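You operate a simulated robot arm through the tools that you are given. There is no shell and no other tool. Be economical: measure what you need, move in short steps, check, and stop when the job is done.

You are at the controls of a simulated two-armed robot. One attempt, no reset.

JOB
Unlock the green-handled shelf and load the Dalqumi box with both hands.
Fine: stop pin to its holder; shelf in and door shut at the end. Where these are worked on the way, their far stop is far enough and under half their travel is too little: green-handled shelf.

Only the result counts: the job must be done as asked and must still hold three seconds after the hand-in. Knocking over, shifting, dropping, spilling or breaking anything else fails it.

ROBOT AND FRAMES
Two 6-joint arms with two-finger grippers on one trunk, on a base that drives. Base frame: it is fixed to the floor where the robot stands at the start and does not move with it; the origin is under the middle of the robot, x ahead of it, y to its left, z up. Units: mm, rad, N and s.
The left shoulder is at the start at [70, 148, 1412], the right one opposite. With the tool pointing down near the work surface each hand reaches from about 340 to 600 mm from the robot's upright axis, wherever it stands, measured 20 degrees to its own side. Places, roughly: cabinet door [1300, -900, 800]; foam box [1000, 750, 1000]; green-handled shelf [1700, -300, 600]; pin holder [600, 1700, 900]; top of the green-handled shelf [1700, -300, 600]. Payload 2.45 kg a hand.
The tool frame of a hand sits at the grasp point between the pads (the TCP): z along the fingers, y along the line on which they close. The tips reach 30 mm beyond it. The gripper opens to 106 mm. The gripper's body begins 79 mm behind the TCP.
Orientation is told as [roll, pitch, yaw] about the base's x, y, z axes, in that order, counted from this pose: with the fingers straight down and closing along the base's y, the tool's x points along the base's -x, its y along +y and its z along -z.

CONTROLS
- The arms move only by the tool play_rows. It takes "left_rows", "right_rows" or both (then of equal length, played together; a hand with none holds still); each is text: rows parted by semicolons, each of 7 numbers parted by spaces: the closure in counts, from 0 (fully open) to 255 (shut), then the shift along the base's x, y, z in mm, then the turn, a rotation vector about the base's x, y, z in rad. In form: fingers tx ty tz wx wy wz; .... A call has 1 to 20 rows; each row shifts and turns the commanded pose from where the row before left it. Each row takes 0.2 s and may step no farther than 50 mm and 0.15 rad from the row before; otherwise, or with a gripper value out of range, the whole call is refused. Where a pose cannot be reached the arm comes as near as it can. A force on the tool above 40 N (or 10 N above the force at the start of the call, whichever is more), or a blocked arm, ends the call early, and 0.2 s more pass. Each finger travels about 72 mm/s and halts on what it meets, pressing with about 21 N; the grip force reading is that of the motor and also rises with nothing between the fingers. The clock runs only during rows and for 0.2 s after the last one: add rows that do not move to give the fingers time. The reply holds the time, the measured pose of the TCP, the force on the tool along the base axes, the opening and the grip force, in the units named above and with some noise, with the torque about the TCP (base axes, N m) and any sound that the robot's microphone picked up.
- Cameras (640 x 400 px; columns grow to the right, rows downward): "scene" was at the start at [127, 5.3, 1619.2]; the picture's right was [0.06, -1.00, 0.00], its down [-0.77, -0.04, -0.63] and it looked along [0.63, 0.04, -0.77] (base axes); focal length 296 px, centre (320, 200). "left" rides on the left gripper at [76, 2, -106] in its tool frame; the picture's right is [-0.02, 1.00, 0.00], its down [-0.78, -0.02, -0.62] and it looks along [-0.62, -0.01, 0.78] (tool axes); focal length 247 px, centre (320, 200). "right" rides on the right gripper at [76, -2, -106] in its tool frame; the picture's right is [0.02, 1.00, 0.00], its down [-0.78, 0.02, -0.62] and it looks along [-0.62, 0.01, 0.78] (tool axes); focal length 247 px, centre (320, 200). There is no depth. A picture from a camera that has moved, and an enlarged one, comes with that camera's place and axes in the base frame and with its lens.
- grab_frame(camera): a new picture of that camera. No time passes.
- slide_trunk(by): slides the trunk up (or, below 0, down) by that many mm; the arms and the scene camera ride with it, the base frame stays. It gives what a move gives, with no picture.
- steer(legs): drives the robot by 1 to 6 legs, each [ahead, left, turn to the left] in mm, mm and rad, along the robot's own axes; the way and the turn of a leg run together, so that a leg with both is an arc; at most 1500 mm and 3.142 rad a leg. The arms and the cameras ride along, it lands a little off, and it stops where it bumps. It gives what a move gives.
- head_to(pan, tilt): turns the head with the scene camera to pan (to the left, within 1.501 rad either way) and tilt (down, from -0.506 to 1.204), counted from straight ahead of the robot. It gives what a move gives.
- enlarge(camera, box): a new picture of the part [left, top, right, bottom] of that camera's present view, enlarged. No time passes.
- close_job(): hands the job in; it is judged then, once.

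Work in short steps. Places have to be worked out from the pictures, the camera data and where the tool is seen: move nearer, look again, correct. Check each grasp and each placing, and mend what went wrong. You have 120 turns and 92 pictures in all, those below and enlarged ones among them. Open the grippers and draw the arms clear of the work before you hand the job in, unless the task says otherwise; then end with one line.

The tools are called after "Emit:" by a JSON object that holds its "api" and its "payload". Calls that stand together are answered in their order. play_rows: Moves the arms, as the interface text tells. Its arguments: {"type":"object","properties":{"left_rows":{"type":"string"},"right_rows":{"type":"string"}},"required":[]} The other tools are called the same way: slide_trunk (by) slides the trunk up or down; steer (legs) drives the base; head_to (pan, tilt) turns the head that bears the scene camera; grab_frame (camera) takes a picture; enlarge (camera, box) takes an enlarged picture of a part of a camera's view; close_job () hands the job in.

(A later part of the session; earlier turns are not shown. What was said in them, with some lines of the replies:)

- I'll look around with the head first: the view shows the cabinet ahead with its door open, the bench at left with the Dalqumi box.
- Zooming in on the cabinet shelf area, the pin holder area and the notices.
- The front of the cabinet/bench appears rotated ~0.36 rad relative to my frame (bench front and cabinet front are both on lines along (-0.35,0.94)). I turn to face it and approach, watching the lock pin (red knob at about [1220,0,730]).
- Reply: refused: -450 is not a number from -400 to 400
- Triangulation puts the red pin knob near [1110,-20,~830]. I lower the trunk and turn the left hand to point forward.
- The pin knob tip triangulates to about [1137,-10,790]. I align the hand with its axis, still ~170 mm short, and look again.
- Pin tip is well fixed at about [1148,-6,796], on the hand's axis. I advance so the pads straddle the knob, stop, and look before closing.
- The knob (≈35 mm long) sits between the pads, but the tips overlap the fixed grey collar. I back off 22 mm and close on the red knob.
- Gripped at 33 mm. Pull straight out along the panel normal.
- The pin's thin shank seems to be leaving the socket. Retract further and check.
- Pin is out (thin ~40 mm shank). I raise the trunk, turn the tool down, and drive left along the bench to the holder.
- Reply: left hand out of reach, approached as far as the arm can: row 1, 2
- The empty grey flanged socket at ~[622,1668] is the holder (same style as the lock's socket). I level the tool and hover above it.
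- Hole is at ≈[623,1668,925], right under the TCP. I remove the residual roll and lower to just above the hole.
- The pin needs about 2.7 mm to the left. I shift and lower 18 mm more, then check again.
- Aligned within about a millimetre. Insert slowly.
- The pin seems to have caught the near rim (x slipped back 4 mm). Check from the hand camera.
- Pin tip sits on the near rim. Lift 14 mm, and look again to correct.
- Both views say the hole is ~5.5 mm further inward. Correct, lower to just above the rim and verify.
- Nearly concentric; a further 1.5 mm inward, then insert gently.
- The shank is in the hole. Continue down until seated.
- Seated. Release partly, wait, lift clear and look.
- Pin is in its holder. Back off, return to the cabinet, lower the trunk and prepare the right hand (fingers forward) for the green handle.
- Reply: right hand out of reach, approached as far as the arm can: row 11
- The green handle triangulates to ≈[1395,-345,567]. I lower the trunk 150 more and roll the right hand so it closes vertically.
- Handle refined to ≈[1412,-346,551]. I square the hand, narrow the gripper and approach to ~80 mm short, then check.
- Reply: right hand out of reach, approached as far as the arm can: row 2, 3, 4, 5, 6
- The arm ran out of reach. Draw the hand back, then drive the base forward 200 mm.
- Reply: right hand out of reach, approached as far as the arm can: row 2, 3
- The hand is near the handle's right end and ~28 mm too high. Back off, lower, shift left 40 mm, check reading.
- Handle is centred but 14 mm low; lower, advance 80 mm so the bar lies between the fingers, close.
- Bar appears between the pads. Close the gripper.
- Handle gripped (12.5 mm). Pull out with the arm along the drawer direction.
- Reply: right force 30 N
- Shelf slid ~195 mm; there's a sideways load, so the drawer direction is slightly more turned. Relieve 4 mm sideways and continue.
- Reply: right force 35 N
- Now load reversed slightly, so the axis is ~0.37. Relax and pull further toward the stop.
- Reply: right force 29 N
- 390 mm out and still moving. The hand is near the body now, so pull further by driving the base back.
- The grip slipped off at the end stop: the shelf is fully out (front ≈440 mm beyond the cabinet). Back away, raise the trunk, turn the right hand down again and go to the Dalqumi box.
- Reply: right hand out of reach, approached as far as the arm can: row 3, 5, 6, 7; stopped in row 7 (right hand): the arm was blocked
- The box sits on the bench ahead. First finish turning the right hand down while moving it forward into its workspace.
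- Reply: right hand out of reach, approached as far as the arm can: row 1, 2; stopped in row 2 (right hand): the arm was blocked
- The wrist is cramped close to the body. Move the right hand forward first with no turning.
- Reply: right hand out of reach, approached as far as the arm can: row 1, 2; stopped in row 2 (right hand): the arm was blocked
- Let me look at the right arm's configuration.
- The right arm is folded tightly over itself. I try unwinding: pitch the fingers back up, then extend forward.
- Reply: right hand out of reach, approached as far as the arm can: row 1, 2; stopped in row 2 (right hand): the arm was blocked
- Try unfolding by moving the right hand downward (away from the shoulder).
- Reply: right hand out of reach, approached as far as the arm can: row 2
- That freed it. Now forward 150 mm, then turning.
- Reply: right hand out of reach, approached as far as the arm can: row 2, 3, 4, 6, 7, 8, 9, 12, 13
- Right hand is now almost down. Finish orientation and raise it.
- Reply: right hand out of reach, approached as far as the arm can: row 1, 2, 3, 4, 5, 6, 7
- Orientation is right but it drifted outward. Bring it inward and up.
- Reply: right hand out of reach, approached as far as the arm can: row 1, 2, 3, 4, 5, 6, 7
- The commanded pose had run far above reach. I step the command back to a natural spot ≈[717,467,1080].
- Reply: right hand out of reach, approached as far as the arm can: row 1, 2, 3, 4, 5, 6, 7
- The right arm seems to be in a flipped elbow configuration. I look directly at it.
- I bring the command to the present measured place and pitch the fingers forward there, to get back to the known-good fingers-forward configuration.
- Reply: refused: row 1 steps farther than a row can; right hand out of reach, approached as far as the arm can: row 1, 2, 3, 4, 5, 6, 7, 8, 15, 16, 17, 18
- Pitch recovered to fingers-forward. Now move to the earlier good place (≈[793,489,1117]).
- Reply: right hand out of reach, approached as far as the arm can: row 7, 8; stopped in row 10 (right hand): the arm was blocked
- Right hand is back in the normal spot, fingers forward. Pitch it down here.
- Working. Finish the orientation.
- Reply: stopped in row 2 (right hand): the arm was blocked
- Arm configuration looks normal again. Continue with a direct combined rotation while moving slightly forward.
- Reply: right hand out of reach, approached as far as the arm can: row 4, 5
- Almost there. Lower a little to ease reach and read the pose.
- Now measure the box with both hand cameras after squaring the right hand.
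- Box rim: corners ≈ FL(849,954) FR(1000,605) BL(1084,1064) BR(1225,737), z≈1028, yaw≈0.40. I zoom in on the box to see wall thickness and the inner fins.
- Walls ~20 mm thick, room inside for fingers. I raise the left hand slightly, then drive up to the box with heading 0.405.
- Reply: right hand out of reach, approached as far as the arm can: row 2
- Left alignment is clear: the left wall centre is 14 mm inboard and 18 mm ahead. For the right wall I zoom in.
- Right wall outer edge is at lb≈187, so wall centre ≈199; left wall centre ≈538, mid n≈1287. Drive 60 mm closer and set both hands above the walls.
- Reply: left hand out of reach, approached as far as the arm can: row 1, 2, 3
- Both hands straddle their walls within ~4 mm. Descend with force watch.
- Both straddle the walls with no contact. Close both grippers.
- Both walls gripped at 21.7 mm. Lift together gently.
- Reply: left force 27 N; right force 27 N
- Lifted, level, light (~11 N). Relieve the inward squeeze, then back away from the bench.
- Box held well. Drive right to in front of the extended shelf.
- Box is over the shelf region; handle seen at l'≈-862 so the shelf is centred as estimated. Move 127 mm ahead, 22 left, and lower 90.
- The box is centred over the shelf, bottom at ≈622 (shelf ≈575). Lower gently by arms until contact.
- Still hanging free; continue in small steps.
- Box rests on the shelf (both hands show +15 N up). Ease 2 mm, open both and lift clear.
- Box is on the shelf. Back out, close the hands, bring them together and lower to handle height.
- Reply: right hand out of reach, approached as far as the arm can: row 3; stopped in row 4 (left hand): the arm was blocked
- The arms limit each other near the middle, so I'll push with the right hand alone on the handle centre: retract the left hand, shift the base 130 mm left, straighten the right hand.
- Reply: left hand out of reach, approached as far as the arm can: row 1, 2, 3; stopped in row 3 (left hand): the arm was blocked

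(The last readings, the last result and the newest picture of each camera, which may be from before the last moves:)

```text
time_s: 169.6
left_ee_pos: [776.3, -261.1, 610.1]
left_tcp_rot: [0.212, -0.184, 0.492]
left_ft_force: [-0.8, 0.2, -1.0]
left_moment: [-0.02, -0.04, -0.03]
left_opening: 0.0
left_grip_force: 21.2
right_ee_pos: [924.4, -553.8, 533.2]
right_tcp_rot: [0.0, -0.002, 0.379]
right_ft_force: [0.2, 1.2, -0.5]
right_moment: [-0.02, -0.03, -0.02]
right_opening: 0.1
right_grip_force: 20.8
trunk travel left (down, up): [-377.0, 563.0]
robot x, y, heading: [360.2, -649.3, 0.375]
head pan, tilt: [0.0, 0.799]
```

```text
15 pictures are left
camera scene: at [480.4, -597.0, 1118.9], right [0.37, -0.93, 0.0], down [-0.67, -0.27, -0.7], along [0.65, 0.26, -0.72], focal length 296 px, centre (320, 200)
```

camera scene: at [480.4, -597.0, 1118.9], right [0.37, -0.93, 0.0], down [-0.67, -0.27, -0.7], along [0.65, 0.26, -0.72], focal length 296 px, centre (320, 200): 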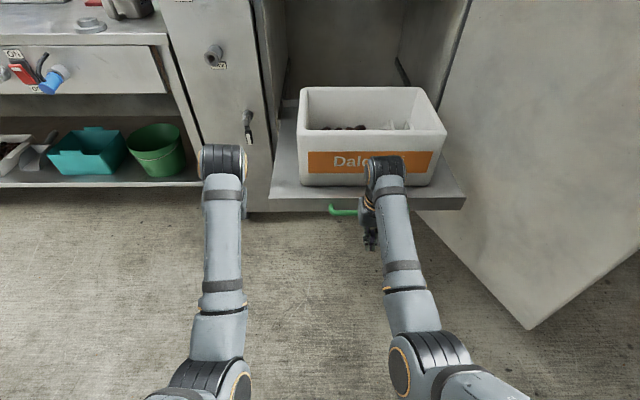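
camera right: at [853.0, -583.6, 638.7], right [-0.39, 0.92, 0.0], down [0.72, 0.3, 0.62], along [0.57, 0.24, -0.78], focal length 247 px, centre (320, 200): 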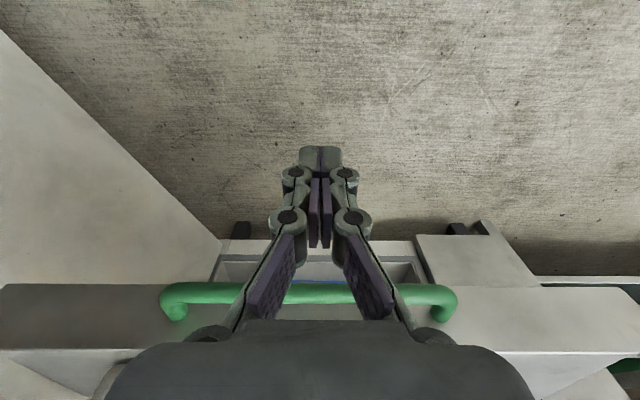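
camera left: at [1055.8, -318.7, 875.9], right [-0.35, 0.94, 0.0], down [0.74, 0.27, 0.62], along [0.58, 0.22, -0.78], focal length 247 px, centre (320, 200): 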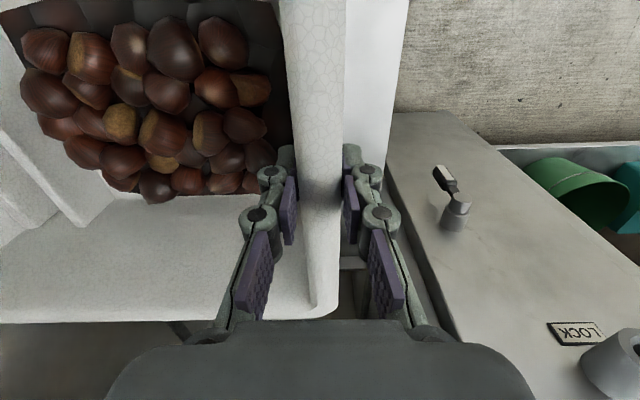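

Right hand is centred on the handle. Before pushing I pull the left hand back so it stays clear of the panel.

Emit:
{"api": "play_rows", "payload": {"left_rows": "255 -10 20 -15 0 0 0;255 -20 20 -20 0 0 0;255 -35 -5 -20 0 0 0;255 -35 -10 -20 0 0 0;255 -35 -12 0 0 0 0;255 -35 -12 0 0 0 0"}}

```text
time_s: 171.0
left_ee_pos: [609.6, -263.4, 535.0]
left_tcp_rot: [0.212, -0.182, 0.49]
left_ft_force: [0.7, 1.5, 0.4]
left_moment: [-0.01, 0.03, 0.02]
left_opening: 0.2
left_grip_force: 21.0
right_ee_pos: [924.8, -555.5, 533.4]
right_tcp_rot: [0.0, -0.001, 0.379]
right_ft_force: [-0.4, 0.1, 0.2]
right_moment: [-0.02, -0.03, -0.03]
right_opening: 0.1
right_grip_force: 20.5
trunk travel left (down, up): [-377.0, 563.0]
robot x, y, heading: [356.3, -651.0, 0.381]
head pan, tilt: [0.0, 0.799]
```

Left hand is clear. Push: drive forward 150 mm and check.

Emit:
{"api": "steer", "payload": {"legs": [[150, 0, 0]]}}

Emit:
{"api": "grab_frame", "payload": {"camera": "scene"}}

```text
time_s: 172.4
left_ee_pos: [743.1, -209.3, 534.9]
left_tcp_rot: [0.214, -0.183, 0.494]
left_ft_force: [0.4, -0.1, 0.3]
left_moment: [-0.01, 0.0, -0.01]
left_opening: 0.1
left_grip_force: 21.6
right_ee_pos: [1057.0, -499.8, 533.6]
right_tcp_rot: [0.001, 0.0, 0.381]
right_ft_force: [-0.7, -0.4, -0.9]
right_moment: [0.01, 0.03, 0.01]
right_opening: 0.0
right_grip_force: 28.6
trunk travel left (down, up): [-377.0, 563.0]
robot x, y, heading: [487.7, -594.3, 0.381]
head pan, tilt: [0.0, 0.799]
```

```text
14 pictures are left
camera scene: at [613.8, -544.3, 1118.8], right [0.37, -0.93, 0.0], down [-0.67, -0.27, -0.7], along [0.65, 0.26, -0.72], focal length 296 px, centre (320, 200)
```

scene: 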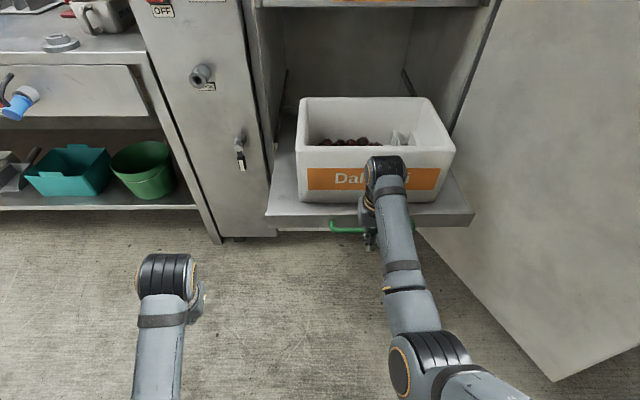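

It slides well. Continue 320 mm.

Emit:
{"api": "steer", "payload": {"legs": [[320, 0, 0]]}}

Emit:
{"api": "grab_frame", "payload": {"camera": "scene"}}

```text
time_s: 174.5
left_ee_pos: [1040.5, -93.9, 535.3]
left_tcp_rot: [0.214, -0.183, 0.489]
left_ft_force: [0.2, -0.6, 0.9]
left_moment: [-0.03, 0.04, 0.02]
left_opening: 0.0
left_grip_force: 20.8
right_ee_pos: [1353.3, -385.6, 533.2]
right_tcp_rot: [0.003, 0.0, 0.377]
right_ft_force: [-0.5, -0.2, 0.4]
right_moment: [0.02, 0.0, 0.01]
right_opening: 0.2
right_grip_force: 28.8
trunk travel left (down, up): [-377.0, 563.0]
robot x, y, heading: [788.7, -479.2, 0.377]
head pan, tilt: [0.0, 0.799]
```

```text
13 pictures are left
camera scene: at [909.5, -427.1, 1118.8], right [0.37, -0.93, 0.0], down [-0.67, -0.26, -0.7], along [0.65, 0.26, -0.72], focal length 296 px, centre (320, 200)
```

scene: 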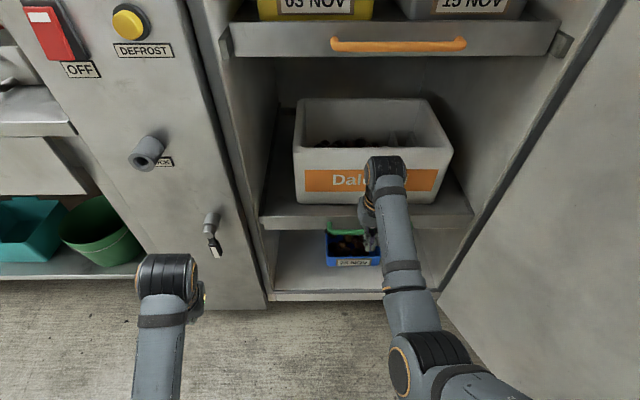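

Nearly in. Finish with arm pushes, which stop on force.

Emit:
{"api": "play_rows", "payload": {"right_rows": "255 9.3 3.7 0 0 0 0;255 9.3 3.7 0 0 0 0;255 9.3 3.7 0 0 0 0;255 9.3 3.7 0 0 0 0;255 9.3 3.7 0 0 0 0;255 9.3 3.7 0 0 0 0;255 9.3 3.7 0 0 0 0"}}

```text
time_s: 175.8
left_ee_pos: [1037.0, -92.1, 535.9]
left_tcp_rot: [0.214, -0.186, 0.489]
left_ft_force: [0.3, 0.5, -0.4]
left_moment: [0.02, 0.04, -0.03]
left_opening: 0.0
left_grip_force: 21.0
right_ee_pos: [1394.0, -368.8, 528.6]
right_tcp_rot: [0.003, 0.026, 0.376]
right_ft_force: [-17.5, -7.1, 2.9]
right_moment: [0.21, -0.3, 0.01]
right_opening: 6.0
right_grip_force: 28.5
trunk travel left (down, up): [-377.0, 563.0]
robot x, y, heading: [785.5, -477.4, 0.376]
head pan, tilt: [0.0, 0.799]
stopped in row 6 (right hand): the force on the tool passed its limit at 51 N (the readings are from after the stop); the commanded pose is now the measured one
```

Stop reached at the original closed position. Back off and check, then plan the door.

Emit:
{"api": "steer", "payload": {"legs": [[-500, 0, 0]]}}

Emit:
{"api": "head_to", "payload": {"pan": -0.3, "tilt": 0.45}}

Emit:
{"api": "grab_frame", "payload": {"camera": "scene"}}

```text
time_s: 178.8
left_ee_pos: [568.0, -278.9, 535.4]
left_tcp_rot: [0.212, -0.183, 0.495]
left_ft_force: [0.4, -0.5, 0.0]
left_moment: [-0.03, 0.0, 0.01]
left_opening: 0.0
left_grip_force: 20.7
right_ee_pos: [927.3, -549.6, 529.5]
right_tcp_rot: [0.002, 0.018, 0.382]
right_ft_force: [-0.3, -0.2, 0.8]
right_moment: [-0.01, 0.01, 0.03]
right_opening: 0.1
right_grip_force: 28.4
trunk travel left (down, up): [-377.0, 563.0]
robot x, y, heading: [318.7, -663.1, 0.381]
head pan, tilt: [0.0, 0.799]
```

```text
time_s: 179.6
left_ee_pos: [570.5, -277.6, 535.9]
left_tcp_rot: [0.213, -0.183, 0.493]
left_ft_force: [-0.3, -0.9, 0.6]
left_moment: [-0.03, -0.01, -0.01]
left_opening: 0.0
left_grip_force: 20.5
right_ee_pos: [927.9, -551.0, 528.2]
right_tcp_rot: [0.003, 0.02, 0.382]
right_ft_force: [-0.8, -0.5, 0.2]
right_moment: [-0.01, 0.0, -0.04]
right_opening: 0.0
right_grip_force: 28.6
trunk travel left (down, up): [-377.0, 563.0]
robot x, y, heading: [320.8, -662.2, 0.386]
head pan, tilt: [-0.3, 0.45]
```

```text
12 pictures are left
camera scene: at [457.6, -635.5, 1149.3], right [0.08, -1.0, 0.0], down [-0.43, -0.04, -0.9], along [0.9, 0.07, -0.44], focal length 296 px, centre (320, 200)
```

scene: 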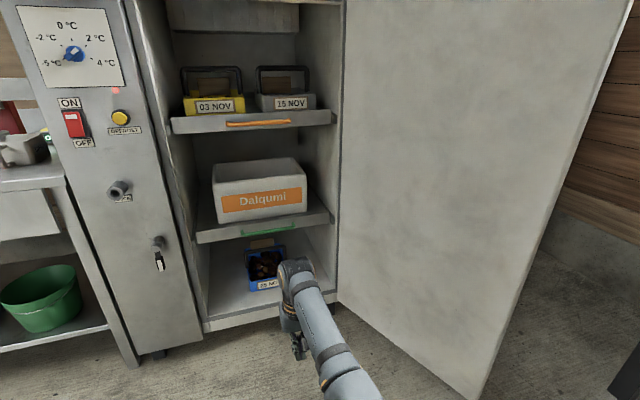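

Shelf with box is in. The door's free edge is at ≈(n'627,l'-1469), hinge ≈(n'1191,l'-1156). I go around its free edge with the right hand on the outer side: back, right, then ahead.

Emit:
{"api": "steer", "payload": {"legs": [[-140, 0, 0], [0, -780, 0]]}}

Emit:
{"api": "head_to", "payload": {"pan": -0.2, "tilt": 0.75}}

Emit:
{"api": "grab_frame", "payload": {"camera": "scene"}}

```text
time_s: 184.8
left_ee_pos: [730.4, -1067.0, 535.3]
left_tcp_rot: [0.215, -0.183, 0.484]
left_ft_force: [1.1, -0.1, -0.4]
left_moment: [0.0, 0.0, -0.02]
left_opening: 0.1
left_grip_force: 21.0
right_ee_pos: [1086.3, -1342.1, 529.8]
right_tcp_rot: [0.002, 0.019, 0.373]
right_ft_force: [-0.1, 0.1, -0.9]
right_moment: [-0.04, -0.05, 0.0]
right_opening: 0.2
right_grip_force: 28.5
trunk travel left (down, up): [-377.0, 563.0]
robot x, y, heading: [473.8, -1450.4, 0.374]
head pan, tilt: [-0.3, 0.45]
```

```text
time_s: 185.6
left_ee_pos: [728.8, -1066.9, 535.2]
left_tcp_rot: [0.215, -0.183, 0.484]
left_ft_force: [-1.0, 0.0, 0.2]
left_moment: [0.0, 0.0, -0.01]
left_opening: 0.0
left_grip_force: 21.3
right_ee_pos: [1086.0, -1340.8, 529.0]
right_tcp_rot: [0.001, 0.021, 0.378]
right_ft_force: [0.5, 0.1, -0.1]
right_moment: [-0.01, -0.01, 0.0]
right_opening: 0.2
right_grip_force: 28.1
trunk travel left (down, up): [-377.0, 563.0]
robot x, y, heading: [474.9, -1448.6, 0.371]
head pan, tilt: [-0.201, 0.75]
```

```text
11 pictures are left
camera scene: at [605.4, -1415.8, 1123.0], right [0.17, -0.99, 0.0], down [-0.67, -0.12, -0.73], along [0.72, 0.13, -0.68], focal length 296 px, centre (320, 200)
```

scene: 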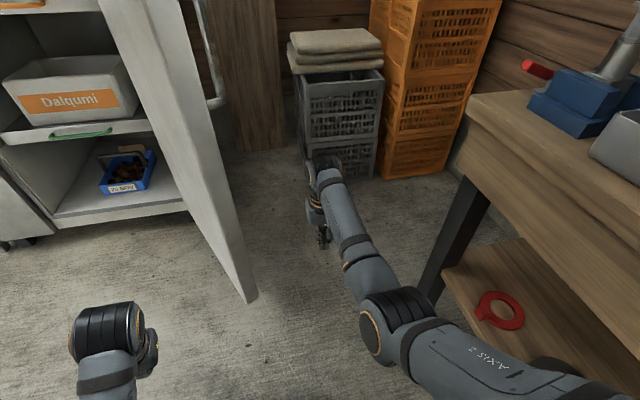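

The hand must go ~200 mm further to be behind the door's free edge; then drive left to swing it.

Emit:
{"api": "steer", "payload": {"legs": [[200, 0, 0], [0, 380, 0]]}}

Emit:
{"api": "grab_frame", "payload": {"camera": "scene"}}

```text
time_s: 189.1
left_ee_pos: [786.1, -651.1, 533.8]
left_tcp_rot: [0.214, -0.183, 0.485]
left_ft_force: [-0.1, 1.6, 0.4]
left_moment: [0.0, -0.03, -0.01]
left_opening: 0.1
left_grip_force: 21.5
right_ee_pos: [1141.3, -926.9, 527.3]
right_tcp_rot: [0.001, 0.019, 0.372]
right_ft_force: [0.4, -0.3, -0.5]
right_moment: [0.0, 0.01, -0.01]
right_opening: 0.0
right_grip_force: 29.1
trunk travel left (down, up): [-377.0, 563.0]
robot x, y, heading: [531.0, -1033.6, 0.372]
head pan, tilt: [-0.201, 0.75]
```

```text
10 pictures are left
camera scene: at [659.9, -999.1, 1122.9], right [0.17, -0.99, 0.0], down [-0.67, -0.12, -0.73], along [0.72, 0.12, -0.68], focal length 296 px, centre (320, 200)
```

scene: 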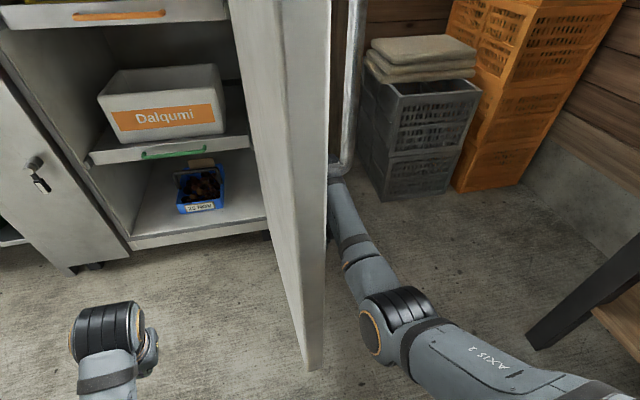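

The door swings well. Continue left 280 mm.

Emit:
{"api": "steer", "payload": {"legs": [[0, 280, 0]]}}

Emit:
{"api": "grab_frame", "payload": {"camera": "scene"}}

```text
time_s: 191.1
left_ee_pos: [682.4, -387.4, 535.0]
left_tcp_rot: [0.212, -0.183, 0.486]
left_ft_force: [0.0, 0.1, 0.1]
left_moment: [-0.02, -0.01, 0.0]
left_opening: 0.1
left_grip_force: 21.0
right_ee_pos: [1037.0, -661.3, 528.2]
right_tcp_rot: [0.001, 0.02, 0.375]
right_ft_force: [0.0, 0.4, 0.0]
right_moment: [-0.02, -0.02, 0.02]
right_opening: 0.3
right_grip_force: 28.8
trunk travel left (down, up): [-377.0, 563.0]
robot x, y, heading: [426.5, -770.6, 0.377]
head pan, tilt: [-0.201, 0.75]
```

```text
9 pictures are left
camera scene: at [556.7, -735.3, 1122.9], right [0.17, -0.98, 0.0], down [-0.67, -0.12, -0.73], along [0.72, 0.13, -0.68], focal length 296 px, centre (320, 200)
```

scene: 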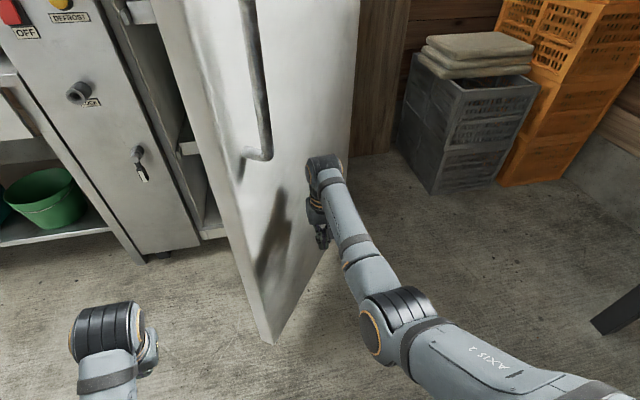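

Door is ~70° from closed and I'm on its outer side. Drive ahead-left in an arc to push it closed.

Emit:
{"api": "steer", "payload": {"legs": [[180, 150, 0], [170, 110, 0]]}}

Emit:
{"api": "grab_frame", "payload": {"camera": "scene"}}

```text
time_s: 194.1
left_ee_pos: [904.1, -24.1, 536.2]
left_tcp_rot: [0.214, -0.185, 0.487]
left_ft_force: [1.0, 0.6, -0.9]
left_moment: [0.0, 0.01, 0.02]
left_opening: 0.0
left_grip_force: 21.6
right_ee_pos: [1256.7, -301.6, 527.9]
right_tcp_rot: [0.001, 0.038, 0.378]
right_ft_force: [-7.2, -2.5, 4.3]
right_moment: [0.5, -1.15, 0.14]
right_opening: 0.0
right_grip_force: 28.5
trunk travel left (down, up): [-377.0, 563.0]
robot x, y, heading: [650.2, -406.8, 0.372]
head pan, tilt: [-0.201, 0.75]
stopped in leg 2: the force on the tool passed its limit at 144 N (the readings are from after the stop); the commanded pose is now the measured one
```

```text
8 pictures are left
camera scene: at [778.8, -374.1, 1123.1], right [0.17, -0.98, 0.0], down [-0.67, -0.12, -0.73], along [0.72, 0.13, -0.68], focal length 296 px, centre (320, 200)
```

scene: 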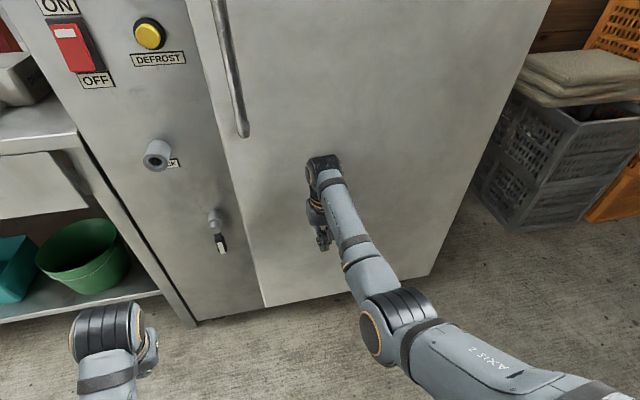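

The door seems shut (hit the stop). Back off and inspect.

Emit:
{"api": "steer", "payload": {"legs": [[-300, 0, 0]]}}

Emit:
{"api": "head_to", "payload": {"pan": 0, "tilt": 0.45}}

Emit:
{"api": "grab_frame", "payload": {"camera": "scene"}}

```text
time_s: 196.1
left_ee_pos: [623.4, -135.3, 536.0]
left_tcp_rot: [0.216, -0.183, 0.485]
left_ft_force: [-0.2, -0.6, 0.7]
left_moment: [0.0, -0.03, -0.01]
left_opening: 0.2
left_grip_force: 20.7
right_ee_pos: [973.8, -412.9, 527.2]
right_tcp_rot: [-0.002, 0.037, 0.374]
right_ft_force: [-0.2, 0.1, 0.3]
right_moment: [0.0, -0.01, 0.05]
right_opening: 0.0
right_grip_force: 28.6
trunk travel left (down, up): [-377.0, 563.0]
robot x, y, heading: [371.3, -518.2, 0.373]
head pan, tilt: [-0.201, 0.75]
```

```text
time_s: 196.9
left_ee_pos: [623.8, -136.3, 536.1]
left_tcp_rot: [0.215, -0.184, 0.484]
left_ft_force: [-0.5, 0.4, 0.4]
left_moment: [0.01, -0.02, 0.0]
left_opening: 0.0
left_grip_force: 21.2
right_ee_pos: [975.3, -412.9, 527.3]
right_tcp_rot: [-0.003, 0.038, 0.376]
right_ft_force: [0.3, -0.2, 0.0]
right_moment: [-0.03, 0.0, 0.01]
right_opening: 0.0
right_grip_force: 28.7
trunk travel left (down, up): [-377.0, 563.0]
robot x, y, heading: [368.9, -516.8, 0.379]
head pan, tilt: [0.0, 0.45]
```

```text
7 pictures are left
camera scene: at [502.5, -465.1, 1149.3], right [0.36, -0.93, 0.0], down [-0.41, -0.16, -0.9], along [0.84, 0.33, -0.44], focal length 296 px, centre (320, 200)
```

scene: 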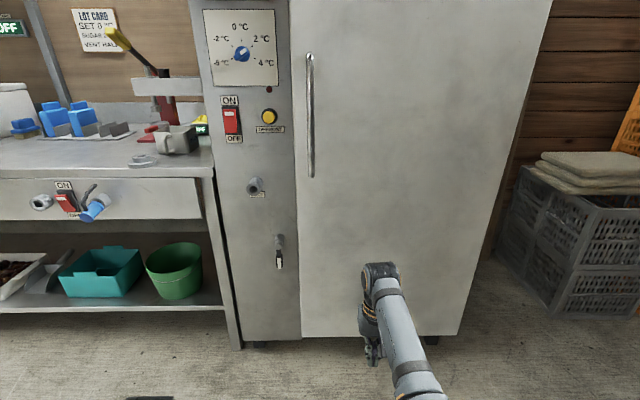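

Door looks shut and the door lamp went out. Zoom on the bottom edge for flushness.

Emit:
{"api": "enlarge", "payload": {"camera": "scene", "box": [200, 250, 500, 360]}}

```text
2.13 times, centred on (350, 305) of scene
camera zoom: at [502.5, -465.1, 1149.3], right [0.36, -0.93, 0.0], down [-0.41, -0.16, -0.9], along [0.84, 0.33, -0.44], focal length 631 px, centre (256, -24)
```

zoom: 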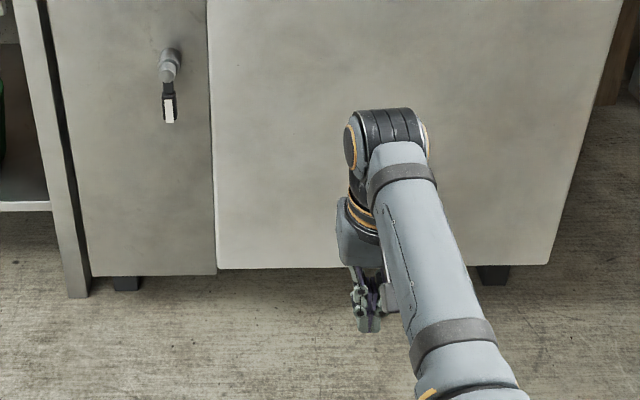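

The door is parallel and flush with the cabinet (outer face at n'≈1150 at both ends). Back off, open both grippers and hand in.

Emit:
{"api": "steer", "payload": {"legs": [[-150, 0, 0]]}}

Emit:
{"api": "play_rows", "payload": {"left_rows": "0 0 0 0 0 0 0;0 0 0 0 0 0 0;0 0 0 0 0 0 0;0 0 0 0 0 0 0", "right_rows": "0 0 0 0 0 0 0;0 0 0 0 0 0 0;0 0 0 0 0 0 0;0 0 0 0 0 0 0"}}

Emit:
{"api": "head_to", "payload": {"pan": 0.3, "tilt": 0.3}}

Emit:
{"api": "grab_frame", "payload": {"camera": "scene"}}

```text
time_s: 198.3
left_ee_pos: [483.5, -189.1, 535.8]
left_tcp_rot: [0.214, -0.183, 0.488]
left_ft_force: [0.5, -0.8, -0.6]
left_moment: [-0.02, 0.0, 0.01]
left_opening: 0.0
left_grip_force: 21.0
right_ee_pos: [835.6, -466.7, 528.2]
right_tcp_rot: [-0.002, 0.036, 0.378]
right_ft_force: [0.4, -0.1, -0.3]
right_moment: [-0.02, -0.08, -0.01]
right_opening: 0.0
right_grip_force: 28.6
trunk travel left (down, up): [-377.0, 563.0]
robot x, y, heading: [230.4, -573.6, 0.375]
head pan, tilt: [0.0, 0.45]
```

```text
time_s: 199.3
left_ee_pos: [484.1, -189.2, 535.5]
left_tcp_rot: [0.215, -0.182, 0.488]
left_ft_force: [-0.3, 1.0, -0.5]
left_moment: [0.01, -0.01, -0.01]
left_opening: 105.7
left_grip_force: 0.1
right_ee_pos: [836.0, -467.9, 527.2]
right_tcp_rot: [-0.001, 0.038, 0.373]
right_ft_force: [-0.3, -1.5, 0.3]
right_moment: [0.0, 0.04, -0.01]
right_opening: 105.9
right_grip_force: 0.0
trunk travel left (down, up): [-377.0, 563.0]
robot x, y, heading: [228.6, -575.6, 0.377]
head pan, tilt: [0.0, 0.45]
```

```text
time_s: 200.1
left_ee_pos: [483.5, -189.6, 535.6]
left_tcp_rot: [0.213, -0.183, 0.487]
left_ft_force: [-1.1, 0.6, 0.9]
left_moment: [-0.02, -0.01, -0.05]
left_opening: 105.8
left_grip_force: 0.0
right_ee_pos: [835.8, -466.0, 526.1]
right_tcp_rot: [-0.004, 0.039, 0.376]
right_ft_force: [0.0, -0.2, 0.2]
right_moment: [-0.01, 0.02, -0.01]
right_opening: 106.0
right_grip_force: 0.1
trunk travel left (down, up): [-377.0, 563.0]
robot x, y, heading: [228.3, -571.4, 0.379]
head pan, tilt: [0.3, 0.3]
```

```text
5 pictures are left
camera scene: at [350.7, -494.8, 1163.2], right [0.62, -0.78, 0.0], down [-0.23, -0.18, -0.96], along [0.75, 0.6, -0.3], focal length 296 px, centre (320, 200)
```

scene: 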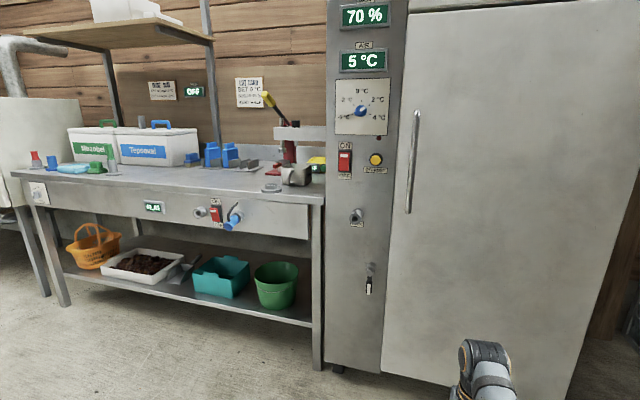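

The door is shut (the air reading has dropped to 5 °C), the red pin stands in its holder, and nothing else looks disturbed. Handing in.

Emit:
{"api": "close_job", "payload": {}}

```text
The job is handed in.
```

The job is handed in: the stop pin is in its holder, the Dalqumi box was loaded with both hands onto the green-handled shelf, the shelf is pushed in and the door is shut. During the door swing the right hand's force reading peaked at 144 N against the door, and I saw no damage or shifted items afterwards.
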